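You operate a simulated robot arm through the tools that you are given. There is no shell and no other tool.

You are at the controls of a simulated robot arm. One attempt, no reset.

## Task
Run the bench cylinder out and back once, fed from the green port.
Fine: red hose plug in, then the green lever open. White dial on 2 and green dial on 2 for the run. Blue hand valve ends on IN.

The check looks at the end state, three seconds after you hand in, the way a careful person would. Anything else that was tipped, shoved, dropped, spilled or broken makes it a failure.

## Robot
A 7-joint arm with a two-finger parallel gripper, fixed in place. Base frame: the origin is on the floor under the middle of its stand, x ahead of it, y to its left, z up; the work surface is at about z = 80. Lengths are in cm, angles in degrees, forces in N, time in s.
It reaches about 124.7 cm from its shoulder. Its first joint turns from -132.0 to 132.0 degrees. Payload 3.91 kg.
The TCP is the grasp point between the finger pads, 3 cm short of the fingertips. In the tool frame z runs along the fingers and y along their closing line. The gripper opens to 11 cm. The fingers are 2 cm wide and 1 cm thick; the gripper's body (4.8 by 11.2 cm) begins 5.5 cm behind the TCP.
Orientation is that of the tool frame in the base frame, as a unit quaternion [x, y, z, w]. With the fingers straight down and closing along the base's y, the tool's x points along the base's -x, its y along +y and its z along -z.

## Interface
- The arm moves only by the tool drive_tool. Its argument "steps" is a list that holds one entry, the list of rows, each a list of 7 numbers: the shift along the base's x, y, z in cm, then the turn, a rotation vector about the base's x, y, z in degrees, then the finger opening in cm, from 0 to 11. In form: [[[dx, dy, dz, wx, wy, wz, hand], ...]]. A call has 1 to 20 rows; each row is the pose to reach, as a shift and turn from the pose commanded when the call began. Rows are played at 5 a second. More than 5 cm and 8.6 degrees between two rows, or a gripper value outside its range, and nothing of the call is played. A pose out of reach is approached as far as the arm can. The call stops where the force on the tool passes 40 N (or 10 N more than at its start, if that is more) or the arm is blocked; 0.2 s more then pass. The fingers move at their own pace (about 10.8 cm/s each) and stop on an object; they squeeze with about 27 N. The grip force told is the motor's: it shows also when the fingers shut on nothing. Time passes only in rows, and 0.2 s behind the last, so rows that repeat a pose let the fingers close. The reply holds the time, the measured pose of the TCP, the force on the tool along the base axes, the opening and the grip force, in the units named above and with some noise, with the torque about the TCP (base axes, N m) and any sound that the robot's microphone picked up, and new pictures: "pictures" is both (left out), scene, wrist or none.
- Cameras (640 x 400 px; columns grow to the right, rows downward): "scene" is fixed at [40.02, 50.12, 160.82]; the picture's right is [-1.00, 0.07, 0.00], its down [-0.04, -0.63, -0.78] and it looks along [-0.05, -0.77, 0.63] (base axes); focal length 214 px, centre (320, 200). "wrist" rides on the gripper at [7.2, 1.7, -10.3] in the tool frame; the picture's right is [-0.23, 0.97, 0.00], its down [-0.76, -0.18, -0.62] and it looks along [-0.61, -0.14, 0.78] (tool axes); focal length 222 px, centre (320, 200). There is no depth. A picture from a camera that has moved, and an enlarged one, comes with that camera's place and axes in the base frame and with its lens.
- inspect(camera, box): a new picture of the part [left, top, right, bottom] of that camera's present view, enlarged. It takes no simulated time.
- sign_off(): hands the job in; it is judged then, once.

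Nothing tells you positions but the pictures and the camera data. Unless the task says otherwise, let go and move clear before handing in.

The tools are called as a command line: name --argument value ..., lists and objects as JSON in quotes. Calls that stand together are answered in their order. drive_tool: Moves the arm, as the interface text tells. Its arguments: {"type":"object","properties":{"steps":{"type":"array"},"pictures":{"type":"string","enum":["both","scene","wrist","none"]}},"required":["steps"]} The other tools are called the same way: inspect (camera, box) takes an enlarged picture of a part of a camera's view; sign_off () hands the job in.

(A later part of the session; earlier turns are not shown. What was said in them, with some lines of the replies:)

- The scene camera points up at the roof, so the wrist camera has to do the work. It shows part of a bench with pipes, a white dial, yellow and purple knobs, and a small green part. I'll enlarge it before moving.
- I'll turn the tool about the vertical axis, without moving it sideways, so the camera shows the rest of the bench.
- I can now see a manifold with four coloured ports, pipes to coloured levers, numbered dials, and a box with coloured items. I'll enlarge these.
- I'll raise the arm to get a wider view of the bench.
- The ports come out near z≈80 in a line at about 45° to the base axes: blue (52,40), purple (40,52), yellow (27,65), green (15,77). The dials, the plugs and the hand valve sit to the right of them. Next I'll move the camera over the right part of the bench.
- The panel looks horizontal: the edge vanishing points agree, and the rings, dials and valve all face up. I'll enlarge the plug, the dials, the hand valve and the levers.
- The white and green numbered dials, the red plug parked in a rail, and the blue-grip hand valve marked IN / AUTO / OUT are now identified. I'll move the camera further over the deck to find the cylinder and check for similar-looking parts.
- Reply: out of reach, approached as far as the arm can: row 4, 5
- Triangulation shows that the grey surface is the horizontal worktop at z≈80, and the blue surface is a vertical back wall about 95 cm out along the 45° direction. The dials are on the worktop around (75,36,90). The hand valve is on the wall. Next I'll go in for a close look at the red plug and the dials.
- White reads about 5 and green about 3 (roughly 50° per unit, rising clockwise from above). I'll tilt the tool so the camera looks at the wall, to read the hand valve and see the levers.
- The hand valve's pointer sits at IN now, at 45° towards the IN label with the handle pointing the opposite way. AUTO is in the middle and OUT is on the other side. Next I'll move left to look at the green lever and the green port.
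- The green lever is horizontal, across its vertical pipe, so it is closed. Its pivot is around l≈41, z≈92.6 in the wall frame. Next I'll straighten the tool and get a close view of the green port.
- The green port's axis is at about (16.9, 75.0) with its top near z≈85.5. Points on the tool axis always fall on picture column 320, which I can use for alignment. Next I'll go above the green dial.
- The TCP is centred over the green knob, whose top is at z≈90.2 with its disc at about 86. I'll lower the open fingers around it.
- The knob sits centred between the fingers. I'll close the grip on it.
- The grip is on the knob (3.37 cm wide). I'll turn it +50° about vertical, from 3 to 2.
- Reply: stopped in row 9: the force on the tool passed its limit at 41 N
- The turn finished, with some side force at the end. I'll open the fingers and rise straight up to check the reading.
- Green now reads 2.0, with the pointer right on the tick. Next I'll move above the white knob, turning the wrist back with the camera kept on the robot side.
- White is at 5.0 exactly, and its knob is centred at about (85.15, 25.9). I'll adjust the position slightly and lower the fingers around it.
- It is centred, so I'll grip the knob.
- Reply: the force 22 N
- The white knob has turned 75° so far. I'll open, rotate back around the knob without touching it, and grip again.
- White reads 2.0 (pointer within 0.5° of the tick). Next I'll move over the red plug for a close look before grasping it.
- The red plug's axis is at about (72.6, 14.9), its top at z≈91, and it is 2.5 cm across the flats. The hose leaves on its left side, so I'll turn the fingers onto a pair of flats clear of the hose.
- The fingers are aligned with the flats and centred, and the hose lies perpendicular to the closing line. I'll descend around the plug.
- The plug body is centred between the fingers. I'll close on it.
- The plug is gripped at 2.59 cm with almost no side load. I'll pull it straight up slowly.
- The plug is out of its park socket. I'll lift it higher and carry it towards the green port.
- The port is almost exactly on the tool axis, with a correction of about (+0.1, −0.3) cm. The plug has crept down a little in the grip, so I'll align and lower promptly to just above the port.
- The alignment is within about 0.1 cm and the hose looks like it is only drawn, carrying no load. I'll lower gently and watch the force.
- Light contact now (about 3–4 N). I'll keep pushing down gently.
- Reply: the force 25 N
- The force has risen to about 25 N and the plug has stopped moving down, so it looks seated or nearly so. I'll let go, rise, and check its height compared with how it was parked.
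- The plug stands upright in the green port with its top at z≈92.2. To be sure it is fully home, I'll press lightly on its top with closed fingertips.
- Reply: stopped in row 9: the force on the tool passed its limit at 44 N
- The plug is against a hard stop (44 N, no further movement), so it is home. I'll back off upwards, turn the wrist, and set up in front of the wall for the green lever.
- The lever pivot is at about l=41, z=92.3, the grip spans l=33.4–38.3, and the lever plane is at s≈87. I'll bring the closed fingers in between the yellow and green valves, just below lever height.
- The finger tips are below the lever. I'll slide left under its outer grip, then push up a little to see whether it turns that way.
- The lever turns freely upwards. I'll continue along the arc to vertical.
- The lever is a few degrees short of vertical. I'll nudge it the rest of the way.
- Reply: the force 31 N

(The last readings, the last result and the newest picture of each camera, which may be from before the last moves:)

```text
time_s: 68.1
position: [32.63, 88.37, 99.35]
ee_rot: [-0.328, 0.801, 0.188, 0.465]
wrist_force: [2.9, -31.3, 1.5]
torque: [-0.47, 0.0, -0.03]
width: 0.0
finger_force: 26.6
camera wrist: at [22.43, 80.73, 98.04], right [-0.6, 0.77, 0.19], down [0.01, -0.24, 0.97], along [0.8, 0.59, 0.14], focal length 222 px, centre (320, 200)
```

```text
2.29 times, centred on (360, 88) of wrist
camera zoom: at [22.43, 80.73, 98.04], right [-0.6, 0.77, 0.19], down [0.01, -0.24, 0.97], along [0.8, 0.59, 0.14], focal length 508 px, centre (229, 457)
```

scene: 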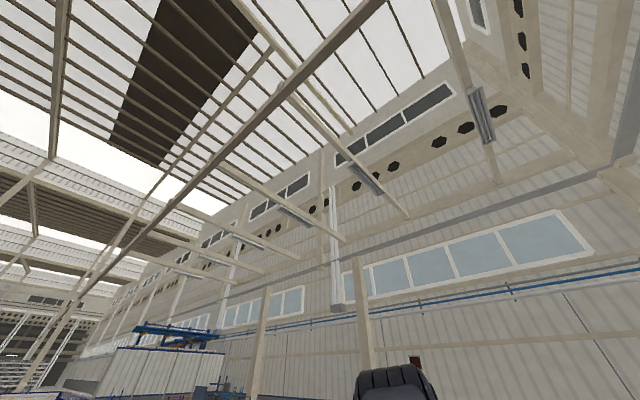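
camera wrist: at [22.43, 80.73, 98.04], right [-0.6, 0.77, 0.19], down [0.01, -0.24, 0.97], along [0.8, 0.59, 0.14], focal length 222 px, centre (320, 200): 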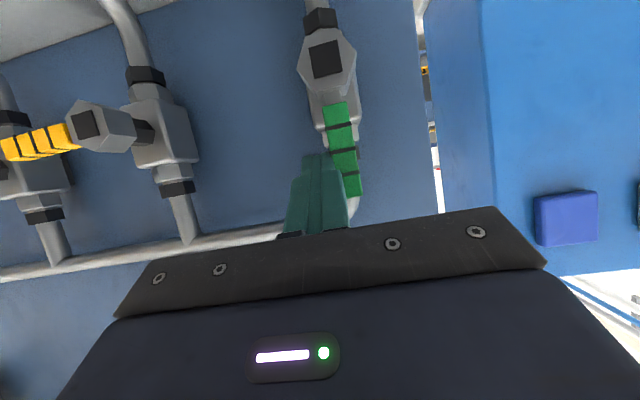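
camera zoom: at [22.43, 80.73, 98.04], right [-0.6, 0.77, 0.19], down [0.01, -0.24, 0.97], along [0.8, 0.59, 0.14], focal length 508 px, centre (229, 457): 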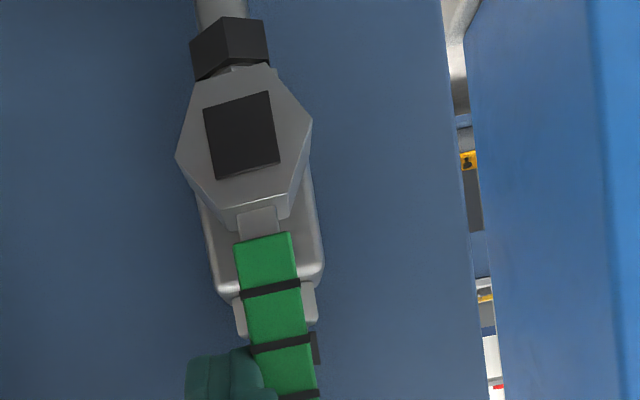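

The lever hit its open stop (31 N) and is fully vertical. I'll back away from it and retreat clear of the wall.

drive_tool --steps '[[[0.7, -0.7, 0, 0, 0, 0, 0], [1.4, -1.4, 0, 0, 0, 0, 0], [-1.2, -4, 2.4, 0, 0, 0, 0], [-3.8, -6.6, 4.8, 0, 0, 0, 0], [-6.4, -9.2, 7.2, 0, 0, 0, 0], [-9, -11.8, 9.6, 0, 0, 0, 0], [-11.6, -14.4, 12, 0, 0, 0, 0]]]' --pictures "wrist"

inspect --camera "wrist" --box '[240, 0, 480, 150]'

```text
time_s: 69.7
position: [20.96, 74.15, 111.49]
ee_rot: [-0.328, 0.8, 0.189, 0.466]
wrist_force: [-0.1, 0.0, 0.0]
torque: [0.05, 0.0, 0.02]
width: 0.0
finger_force: 26.7
camera wrist: at [10.82, 66.47, 110.16], right [-0.6, 0.77, 0.2], down [0.01, -0.24, 0.97], along [0.8, 0.59, 0.14], focal length 222 px, centre (320, 200)
```

wrist: 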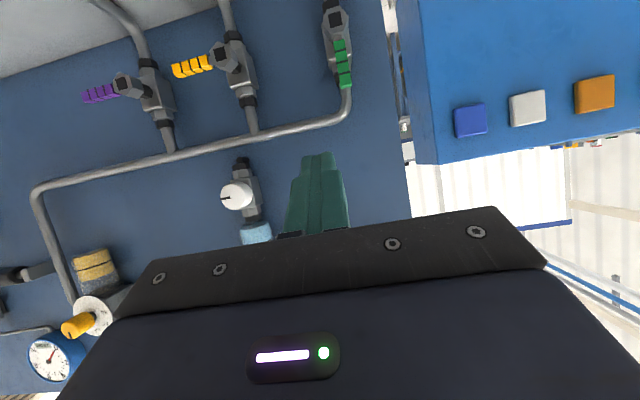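

```text
2.67 times, centred on (360, 75) of wrist
camera zoom: at [10.82, 66.47, 110.16], right [-0.6, 0.77, 0.2], down [0.01, -0.24, 0.97], along [0.8, 0.59, 0.14], focal length 592 px, centre (213, 533)
```

zoom: 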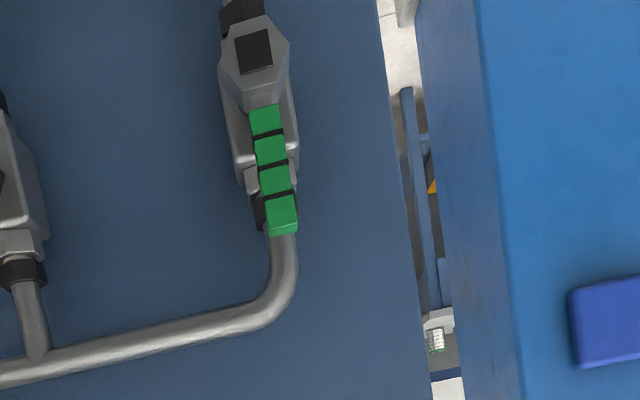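

The green lever now lines up with its pipe, so it is open. I'll check the blue gauge to see whether the circuit has pressure.

inspect --camera "wrist" --box '[0, 240, 160, 400]'

inspect --camera "wrist" --box '[180, 130, 340, 260]'

```text
2.50 times, centred on (80, 320) of wrist
camera zoom: at [10.82, 66.47, 110.16], right [-0.6, 0.77, 0.2], down [0.01, -0.24, 0.97], along [0.8, 0.59, 0.14], focal length 555 px, centre (920, -100)
```

zoom: 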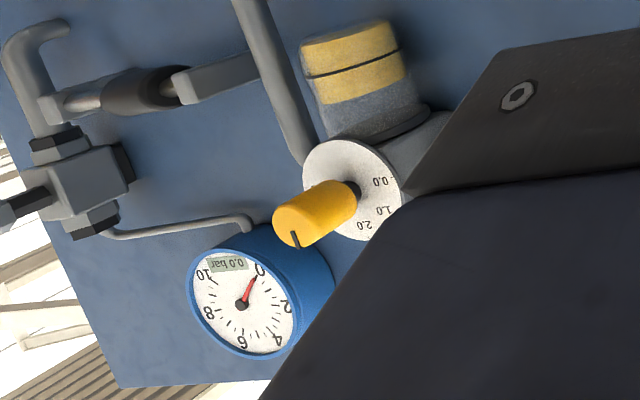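

```text
3.08 times, centred on (260, 195) of wrist
camera zoom: at [10.82, 66.47, 110.16], right [-0.6, 0.77, 0.2], down [0.01, -0.24, 0.97], along [0.8, 0.59, 0.14], focal length 684 px, centre (505, 215)
```

zoom: 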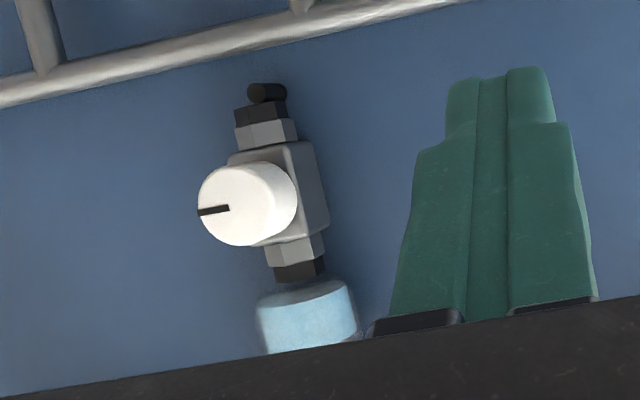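

The blue gauge is on a separate branch behind the orange valve. Now I'll travel across to the hand valve with the same tool orientation.

drive_tool --steps '[[[3.4, -3.5, 0, 0, 0, 0, 0], [6.8, -7, 0, 0, 0, 0, 0], [10.2, -10.5, 0, 0, 0, 0, 0], [13.6, -14, 0, 0, 0, 0, 0], [17, -17.5, 0, 0, 0, 0, 0], [20.4, -21, 0, 0, 0, 0, 0], [23.8, -24.5, 0, 0, 0, 0, 0], [27.2, -28, 0, 0, 0, 0, 0], [30.6, -31.5, 0, 0, 0, 0, 0], [34, -35, 0, 0, 0, 0, 0], [37.4, -38.5, 0, 0, 0, 0, 0], [40.8, -42, 0, 0, 0, 0, 0], [44.2, -45.5, 0, 0, 0, 0, 0], [47.6, -49, 0, 0, 0, 0, 0], [51, -52.5, 0, 0, 0, 0, 0], [54, -55.7, 0, 0, 0, 0, 0]]]' --pictures "wrist"

inspect --camera "wrist" --box '[200, 40, 440, 190]'

```text
time_s: 73.1
position: [74.94, 18.52, 111.62]
ee_rot: [-0.329, 0.8, 0.19, 0.465]
wrist_force: [-1.5, -0.1, -0.6]
torque: [0.03, 0.04, 0.0]
width: 0.02
finger_force: 26.8
camera wrist: at [64.8, 10.91, 110.23], right [-0.6, 0.77, 0.2], down [0.01, -0.24, 0.97], along [0.8, 0.59, 0.14], focal length 222 px, centre (320, 200)
```

wrist: 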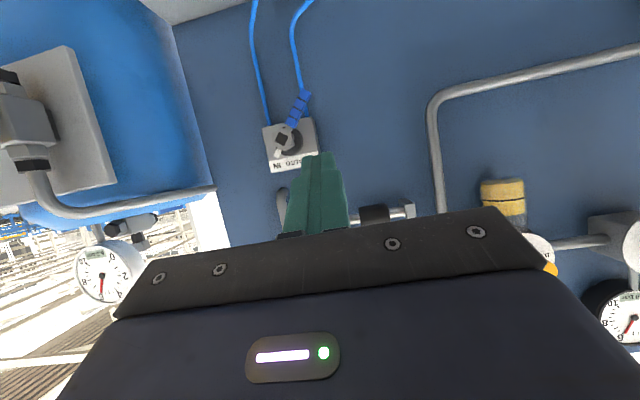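

```text
2.67 times, centred on (320, 115) of wrist
camera zoom: at [64.8, 10.91, 110.23], right [-0.6, 0.77, 0.2], down [0.01, -0.24, 0.97], along [0.8, 0.59, 0.14], focal length 592 px, centre (320, 427)
```

zoom: 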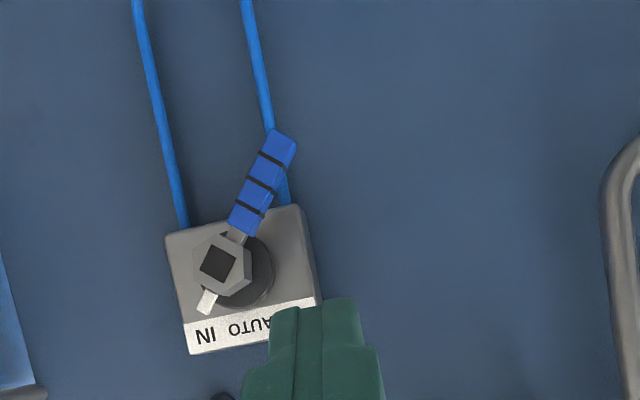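

The hand valve's axis is at about l=−46.6, z=105. Its handle points down-left (IN), with the tip near l=−42, z=99. I'll bring the closed fingers in on the left side of the handle.

drive_tool --steps '[[[2.4, 3.3, -2.5, 0, 0, 0, 0], [4.8, 6.6, -5, 0, 0, 0, 0], [7.1, 9.8, -7.6, 0, 0, 0, 0], [10.1, 12.8, -8.4, 0, 0, 0, 0], [13.1, 15.8, -9.2, 0, 0, 0, 0]]]' --pictures "wrist"

inspect --camera "wrist" --box '[160, 60, 400, 240]'

```text
time_s: 74.3
position: [87.98, 33.95, 102.06]
ee_rot: [-0.329, 0.8, 0.19, 0.465]
wrist_force: [0.6, 0.2, 0.3]
torque: [-0.02, 0.01, 0.01]
width: 0.01
finger_force: 26.7
camera wrist: at [77.92, 26.4, 100.73], right [-0.6, 0.77, 0.2], down [0.01, -0.24, 0.97], along [0.8, 0.59, 0.14], focal length 222 px, centre (320, 200)
```

wrist: 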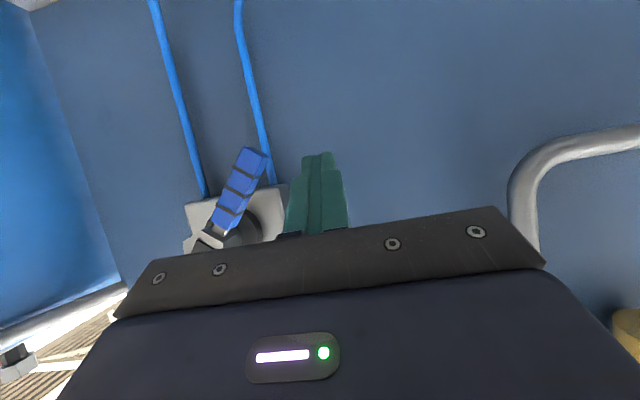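

```text
2.22 times, centred on (280, 150) of wrist
camera zoom: at [77.92, 26.4, 100.73], right [-0.6, 0.77, 0.2], down [0.01, -0.24, 0.97], along [0.8, 0.59, 0.14], focal length 494 px, centre (409, 311)
```

zoom: 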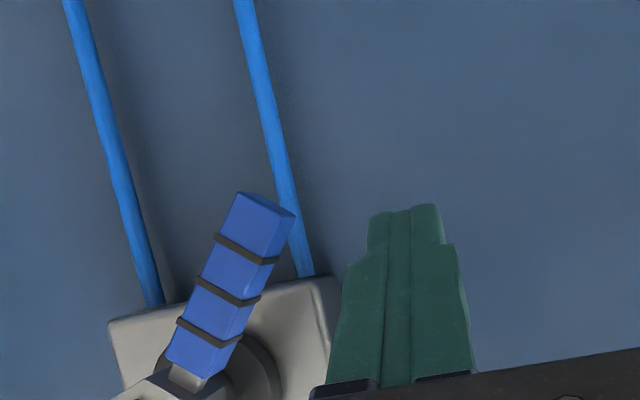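

The fingers are beside the handle. I'll start pushing it towards OUT along its arc.

drive_tool --steps '[[[1.0, -1.0, 0.2, 0, 0, 0, 0], [1.8, -1.8, 0.4, 0, 0, 0, 0], [2.2, -2.2, 0.2, 0, 0, 0, 0], [2.6, -2.6, -0.25, 0, 0, 0, 0], [3.0, -3.0, -0.8, 0, 0, 0, 0], [3.5, -3.5, -1.35, 0, 0, 0, 0]]]' --pictures "wrist"

inspect --camera "wrist" --box '[160, 60, 400, 240]'

```text
time_s: 75.7
position: [91.37, 30.65, 100.65]
ee_rot: [-0.329, 0.8, 0.19, 0.464]
wrist_force: [1.1, 0.1, -0.5]
torque: [-0.03, 0.02, 0.0]
width: 0.0
finger_force: 27.2
camera wrist: at [81.28, 22.99, 99.44], right [-0.6, 0.77, 0.2], down [0.01, -0.24, 0.97], along [0.8, 0.59, 0.14], focal length 222 px, centre (320, 200)
```

wrist: 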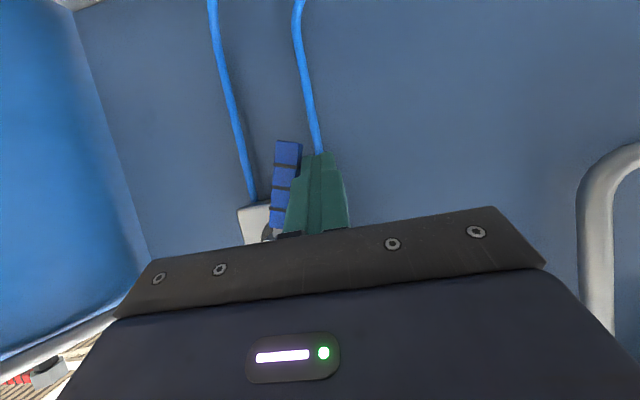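

```text
2.22 times, centred on (280, 150) of wrist
camera zoom: at [81.28, 22.99, 99.44], right [-0.6, 0.77, 0.2], down [0.01, -0.24, 0.97], along [0.8, 0.59, 0.14], focal length 494 px, centre (409, 311)
```

zoom: 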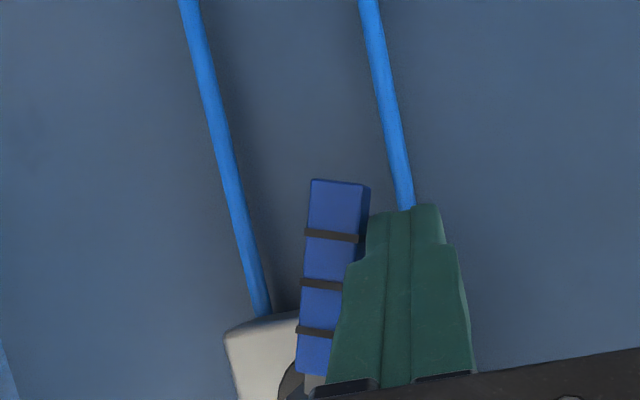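

drive_tool --steps '[[[0.6, -0.6, -0.35, 0, 0, 0, 0], [1.17, -1.17, -0.65, 0, 0, 0, 0], [1.75, -1.75, -0.85, 0, 0, 0, 0], [2.3, -2.3, -0.95, 0, 0, 0, 0], [2.9, -2.9, -0.95, 0, 0, 0, 0], [3.5, -3.5, -0.85, 0, 0, 0, 0], [4.0, -4.0, -0.65, 0, 0, 0, 0], [4.4, -4.4, -0.45, 0, 0, 0, 0]]]' --pictures "wrist"

inspect --camera "wrist" --box '[160, 60, 400, 240]'

```text
time_s: 77.5
position: [95.51, 26.61, 100.07]
ee_rot: [-0.331, 0.8, 0.191, 0.463]
wrist_force: [-34.2, 8.9, -9.1]
torque: [-0.05, -0.1, 0.08]
width: 0.01
finger_force: 27.1
camera wrist: at [85.51, 18.9, 98.81], right [-0.61, 0.77, 0.2], down [0.01, -0.24, 0.97], along [0.79, 0.59, 0.14], focal length 222 px, centre (320, 200)
```

wrist: 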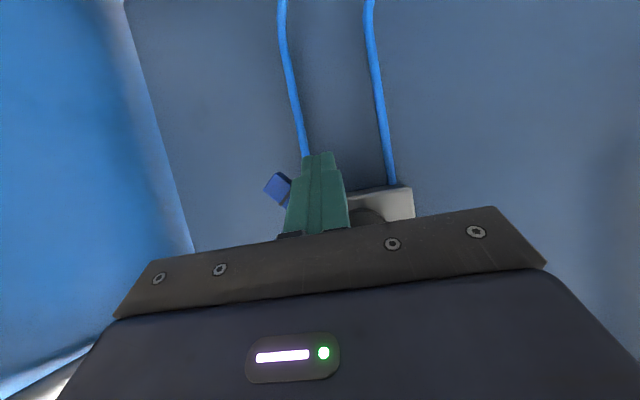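

```text
2.22 times, centred on (280, 150) of wrist
camera zoom: at [85.51, 18.9, 98.81], right [-0.61, 0.77, 0.2], down [0.01, -0.24, 0.97], along [0.79, 0.59, 0.14], focal length 494 px, centre (409, 311)
```

zoom: 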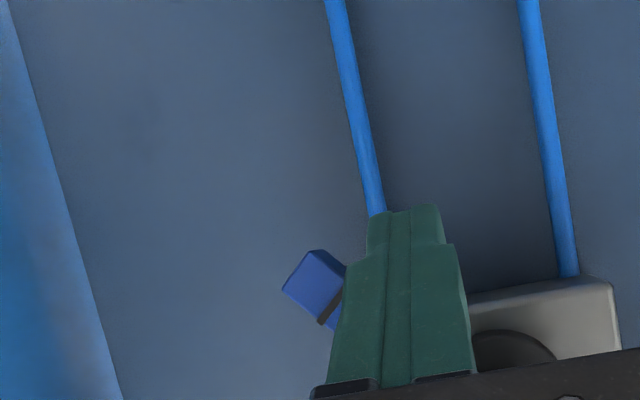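

The handle reached the OUT stop. I'll back away and tilt the camera down to watch the cylinder.

drive_tool --steps '[[[-0.5, 0.5, 0, 0, 0, 0, 0], [-3.7, -2.6, 0.5, 0, 0, 0, 0], [-6.9, -5.7, 1.5, 0, 0, 0, 0], [-10, -8.8, 3, -4, 4, 0, 0], [-13, -11.5, 5, -9, 9, 0, 0], [-15, -13, 7, -14, 14, 0, 0], [-16, -14, 9, -19, 19, 0, 0], [-16, -14, 11, -24, 24, 0, 0], [-16, -14, 12, -29, 29, 0, 0]]]' --pictures "wrist"

inspect --camera "wrist" --box '[120, 0, 440, 200]'

```text
time_s: 79.5
position: [79.83, 12.15, 112.43]
ee_rot: [-0.377, 0.911, 0.06, 0.155]
wrist_force: [-0.7, -0.7, -0.8]
torque: [0.03, -0.03, 0.02]
width: 0.0
finger_force: 27.2
camera wrist: at [71.28, 6.18, 119.63], right [-0.53, 0.84, 0.07], down [0.49, 0.24, 0.84], along [0.69, 0.48, -0.54], focal length 222 px, centre (320, 200)
```

wrist: 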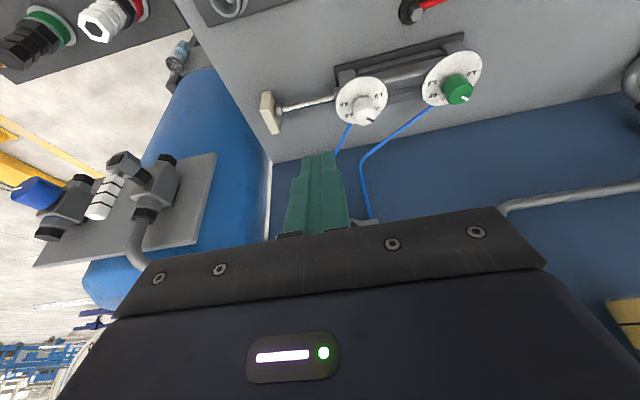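

```text
2.00 times, centred on (280, 100) of wrist
camera zoom: at [71.28, 6.18, 119.63], right [-0.53, 0.84, 0.07], down [0.49, 0.24, 0.84], along [0.69, 0.48, -0.54], focal length 444 px, centre (400, 400)
```

zoom: 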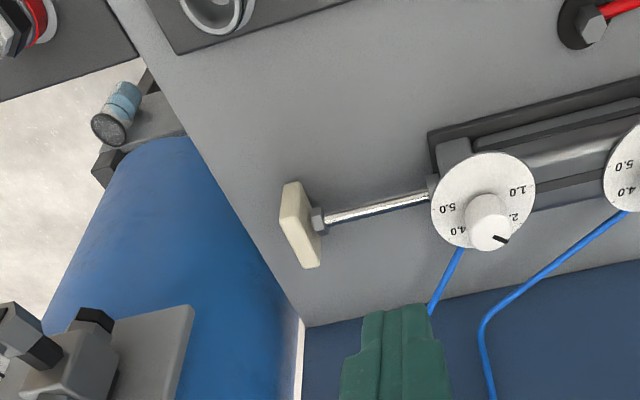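

The cylinder works: the rod is extending. I'll wait and watch for it to reach full stroke.

drive_tool --steps '[[[0, 0, 0, 0, 0, 0, 0], [0, 0, 0, 0, 0, 0, 0], [0, 0, 0, 0, 0, 0, 0], [0, 0, 0, 0, 0, 0, 0], [0, 0, 0, 0, 0, 0, 0]]]' --pictures "wrist"

inspect --camera "wrist" --box '[120, 0, 440, 200]'

```text
time_s: 80.7
position: [79.74, 12.19, 112.3]
ee_rot: [-0.377, 0.911, 0.062, 0.156]
wrist_force: [0.3, 0.0, 0.2]
torque: [0.03, -0.03, 0.01]
width: 0.0
finger_force: 27.1
camera wrist: at [71.29, 6.21, 119.56], right [-0.53, 0.84, 0.07], down [0.49, 0.24, 0.84], along [0.69, 0.48, -0.54], focal length 222 px, centre (320, 200)
```

wrist: 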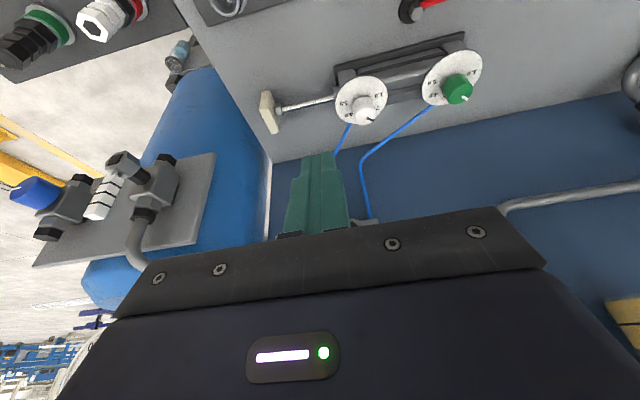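

```text
2.00 times, centred on (280, 100) of wrist
camera zoom: at [71.29, 6.21, 119.56], right [-0.53, 0.84, 0.07], down [0.49, 0.24, 0.84], along [0.69, 0.48, -0.54], focal length 444 px, centre (400, 400)
```

zoom: 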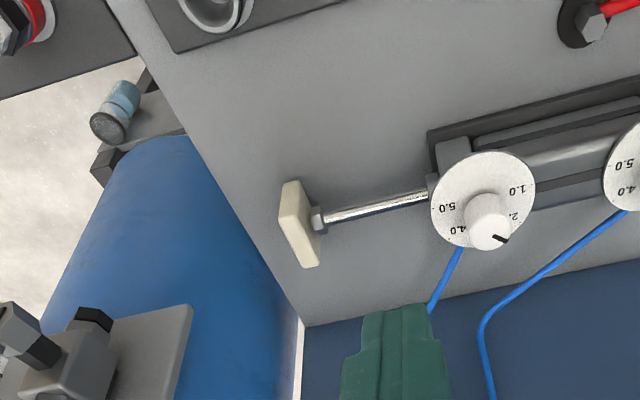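

The rod has stopped at full extension: two pictures 1.2 s apart show the same position. Next I'll bring the fingers to the right side of the handle to push it back to IN.

drive_tool --steps '[[[2.2, 0.1, -0.5, 5, -5, 0, 0], [4.7, 0.5, -1.5, 10, -10, 0, 0], [7.3, 0.9, -3, 15, -15, 0, 0], [9.8, 1.3, -4.5, 20, -20, 0, 0], [12.3, 1.7, -6, 25, -25, 0, 0], [13.5, 1.9, -6.4, 29, -29, 0, 0], [15.9, 4.3, -7.4, 29, -29, 0, 0], [18.3, 6.7, -8.4, 29, -29, 0, 0], [20.75, 9.15, -9.2, 29, -29, 0, 0]]]' --pictures "wrist"

inspect --camera "wrist" --box '[240, 60, 480, 240]'

```text
time_s: 82.7
position: [100.57, 21.38, 103.31]
ee_rot: [-0.329, 0.799, 0.191, 0.466]
wrist_force: [0.3, -0.6, -0.1]
torque: [0.0, 0.04, 0.01]
width: 0.0
finger_force: 26.2
camera wrist: at [90.39, 13.8, 101.99], right [-0.6, 0.77, 0.2], down [0.01, -0.24, 0.97], along [0.8, 0.59, 0.14], focal length 222 px, centre (320, 200)
```

wrist: 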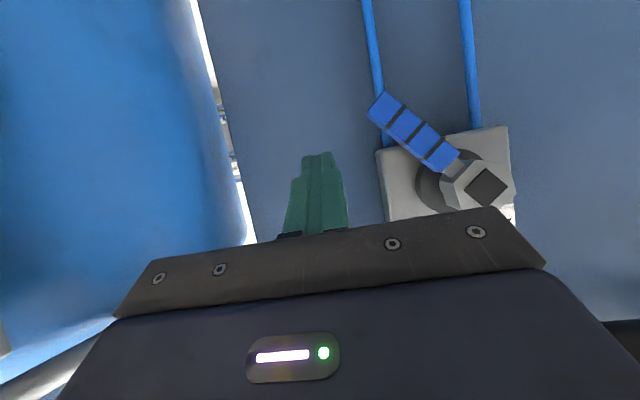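

```text
2.22 times, centred on (360, 150) of wrist
camera zoom: at [90.39, 13.8, 101.99], right [-0.6, 0.77, 0.2], down [0.01, -0.24, 0.97], along [0.8, 0.59, 0.14], focal length 494 px, centre (231, 311)
```

zoom: 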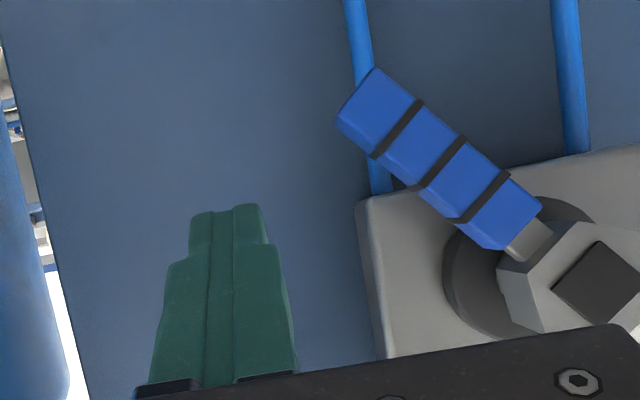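

The handle's tip is where I predicted. I'll push it back along the arc towards IN.

drive_tool --steps '[[[-1.2, 1.2, 0, 0, 0, 0, 0], [-2.1, 2.1, 0, 0, 0, 0, 0], [-2.6, 2.6, -0.1, 0, 0, 0, 0], [-3.0, 3.0, -0.8, 0, 0, 0, 0], [-3.3, 3.3, -1.5, 0, 0, 0, 0], [-3.75, 3.75, -2.05, 0, 0, 0, 0], [-4.2, 4.2, -2.6, 0, 0, 0, 0], [-4.7, 4.7, -3.0, 0, 0, 0, 0], [-5.2, 5.2, -3.3, 0, 0, 0, 0], [-5.8, 5.8, -3.5, 0, 0, 0, 0], [-6.4, 6.4, -3.6, 0, 0, 0, 0], [-7.0, 7.0, -3.6, 0, 0, 0, 0], [-7.6, 7.6, -3.5, 0, 0, 0, 0]]]' --pictures "wrist"

inspect --camera "wrist" --box '[240, 60, 480, 240]'

```text
time_s: 85.5
position: [92.85, 29.05, 99.61]
ee_rot: [-0.329, 0.8, 0.19, 0.465]
wrist_force: [0.4, -0.1, 0.4]
torque: [-0.01, 0.01, 0.0]
width: 0.0
finger_force: 27.3
camera wrist: at [82.76, 21.42, 98.33], right [-0.61, 0.77, 0.2], down [0.01, -0.24, 0.97], along [0.8, 0.59, 0.14], focal length 222 px, centre (320, 200)
```

wrist: 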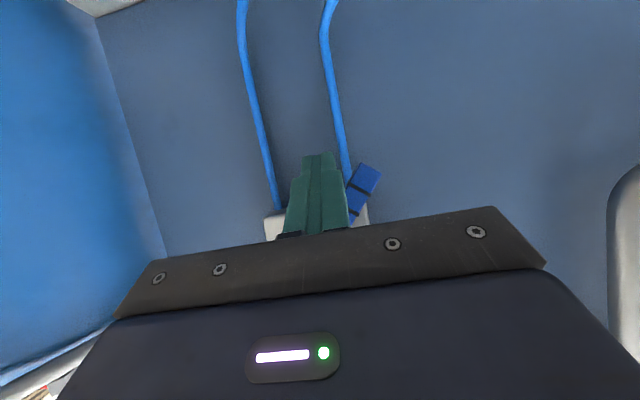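

```text
2.22 times, centred on (360, 150) of wrist
camera zoom: at [82.76, 21.42, 98.33], right [-0.61, 0.77, 0.2], down [0.01, -0.24, 0.97], along [0.8, 0.59, 0.14], focal length 494 px, centre (231, 311)
```

zoom: 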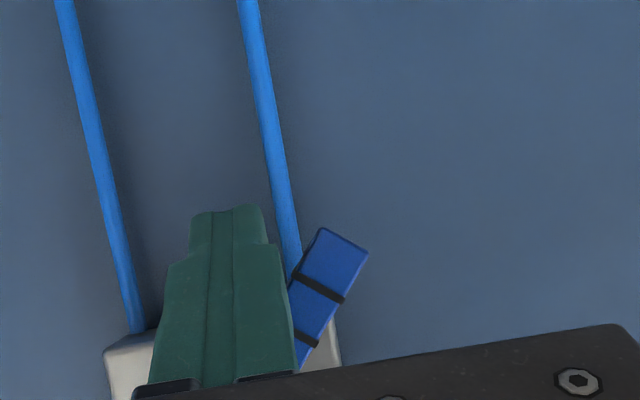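

About 30° past centre with no load; the IN stop is near 42–45°. I'll continue in small nudges.

drive_tool --steps '[[[-0.25, 0.25, 0.1, 0, 0, 0, 0], [-0.5, 0.5, 0.2, 0, 0, 0, 0], [-0.7, 0.7, 0.3, 0, 0, 0, 0]]]' --pictures "none"

```text
time_s: 86.3
position: [92.4, 29.12, 99.77]
ee_rot: [-0.326, 0.802, 0.185, 0.464]
wrist_force: [3.9, -5.5, -7.2]
torque: [-0.13, 0.04, -0.1]
width: 0.0
finger_force: 27.4
stopped in row 3: the force on the tool passed its limit at 44 N (the readings are from after the stop); the commanded pose is now the measured one
```

The handle is against the IN stop. I'll back off the same way as before and check the valve and the cylinder.

drive_tool --steps '[[[0.6, -0.6, 0, 0, 0, 0, 0], [-2.6, -3.8, 0.5, 0, 0, 0, 0], [-5.8, -7, 1.5, 0, 0, 0, 0], [-9, -10.1, 3, 0, 0, 0, 0], [-12, -13, 5, -5, 5, 0, 0], [-13.5, -14.5, 7, -10, 10, 0, 0], [-14.5, -15.5, 9, -15, 15, 0, 0]]]' --pictures "wrist"

inspect --camera "wrist" --box '[160, 0, 480, 200]'

```text
time_s: 87.9
position: [78.07, 13.86, 108.94]
ee_rot: [-0.357, 0.873, 0.121, 0.309]
wrist_force: [-0.3, 0.4, -0.7]
torque: [-0.04, 0.0, -0.01]
width: 0.0
finger_force: 26.7
camera wrist: at [68.16, 6.56, 112.3], right [-0.56, 0.82, 0.13], down [0.26, 0.02, 0.96], along [0.79, 0.57, -0.23], focal length 222 px, centre (320, 200)
```

wrist: 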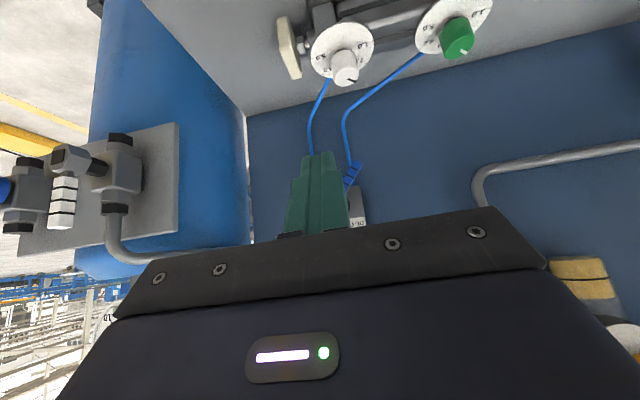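

```text
2.00 times, centred on (320, 100) of wrist
camera zoom: at [68.16, 6.56, 112.3], right [-0.56, 0.82, 0.13], down [0.26, 0.02, 0.96], along [0.79, 0.57, -0.23], focal length 444 px, centre (320, 400)
```

zoom: 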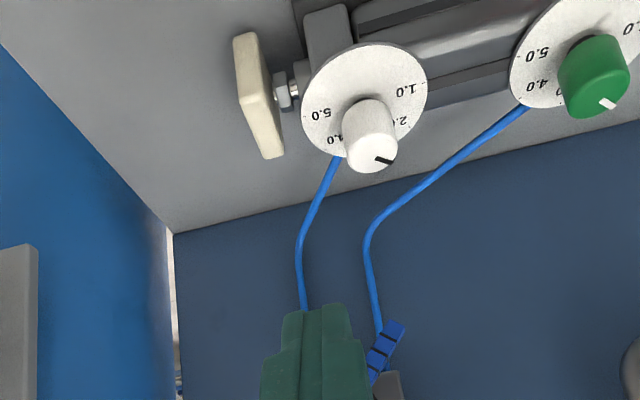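

The cylinder is fully back in and both dials still look right. I'll rise for a clear view of the hand valve pointer.

drive_tool --steps '[[[-1, -1, 4, 0, 0, 6.5, 3], [-2, -2, 8, 0, 0, 13, 6], [-3, -3, 11, 0, 0, 13, 9], [-3, -3, 11, 0, 0, 13, 11]]]' --pictures "wrist"

inspect --camera "wrist" --box '[220, 80, 420, 205]'

inspect --camera "wrist" --box '[220, 0, 460, 120]'

```text
time_s: 88.9
position: [74.99, 11.04, 119.78]
ee_rot: [-0.454, 0.826, 0.156, 0.295]
wrist_force: [-0.3, -0.1, 0.3]
torque: [0.0, -0.02, -0.04]
width: 10.98
finger_force: 0.1
camera wrist: at [66.97, 1.79, 123.15], right [-0.73, 0.67, 0.13], down [0.25, 0.08, 0.96], along [0.64, 0.73, -0.23], focal length 222 px, centre (320, 200)
```

wrist: 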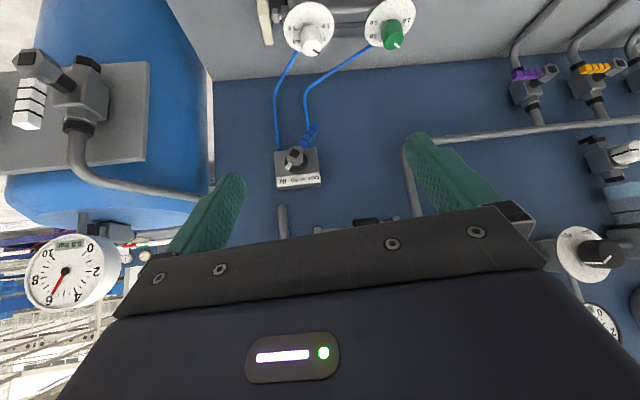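

```text
3.20 times, centred on (320, 142) of wrist
camera zoom: at [66.97, 1.79, 123.15], right [-0.73, 0.67, 0.13], down [0.25, 0.08, 0.96], along [0.64, 0.73, -0.23], focal length 711 px, centre (320, 384)
```

zoom: 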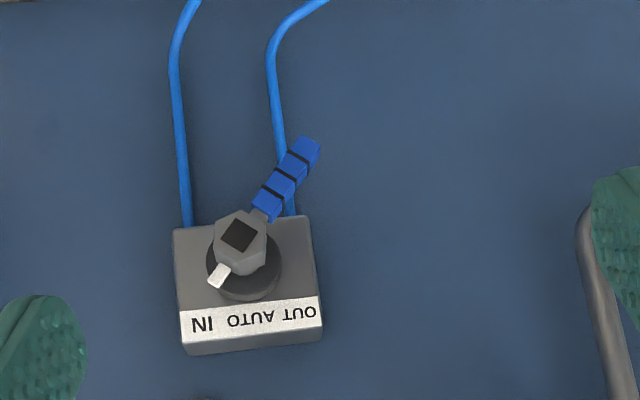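

```text
2.67 times, centred on (340, 60) of wrist
camera zoom: at [66.97, 1.79, 123.15], right [-0.73, 0.67, 0.13], down [0.25, 0.08, 0.96], along [0.64, 0.73, -0.23], focal length 592 px, centre (267, 573)
```

zoom: 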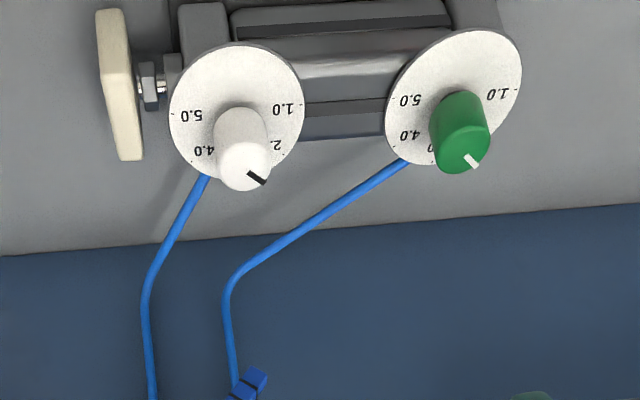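

The hand valve points at IN, the rod is fully back, and both dials read 2. The green lever was left against its open stop. The red plug is in the green port, and the cylinder ran from it. The gripper is empty, open and clear of everything, so I'm handing the job in.

sign_off

```text
The job is handed in.
```

The bench cylinder ran out and back once, fed from the green port, and I've handed the job in.

- **Dials:** white went from 5 to 2 and green from 3 to 2 before the run. Both still read 2 at the end.
- **Red hose plug:** moved from its park socket into the green port and pressed home against a hard stop.
- **Green lever:** turned up to its open stop after the plug was in.
- **Blue hand valve:** pushed to OUT until the rod stopped at full extension, then back to the IN stop. The pointer is on IN and the rod is back in.

The yellow and purple levers, the regulators and the rest of the bench were not touched. The gripper is empty, open and clear.
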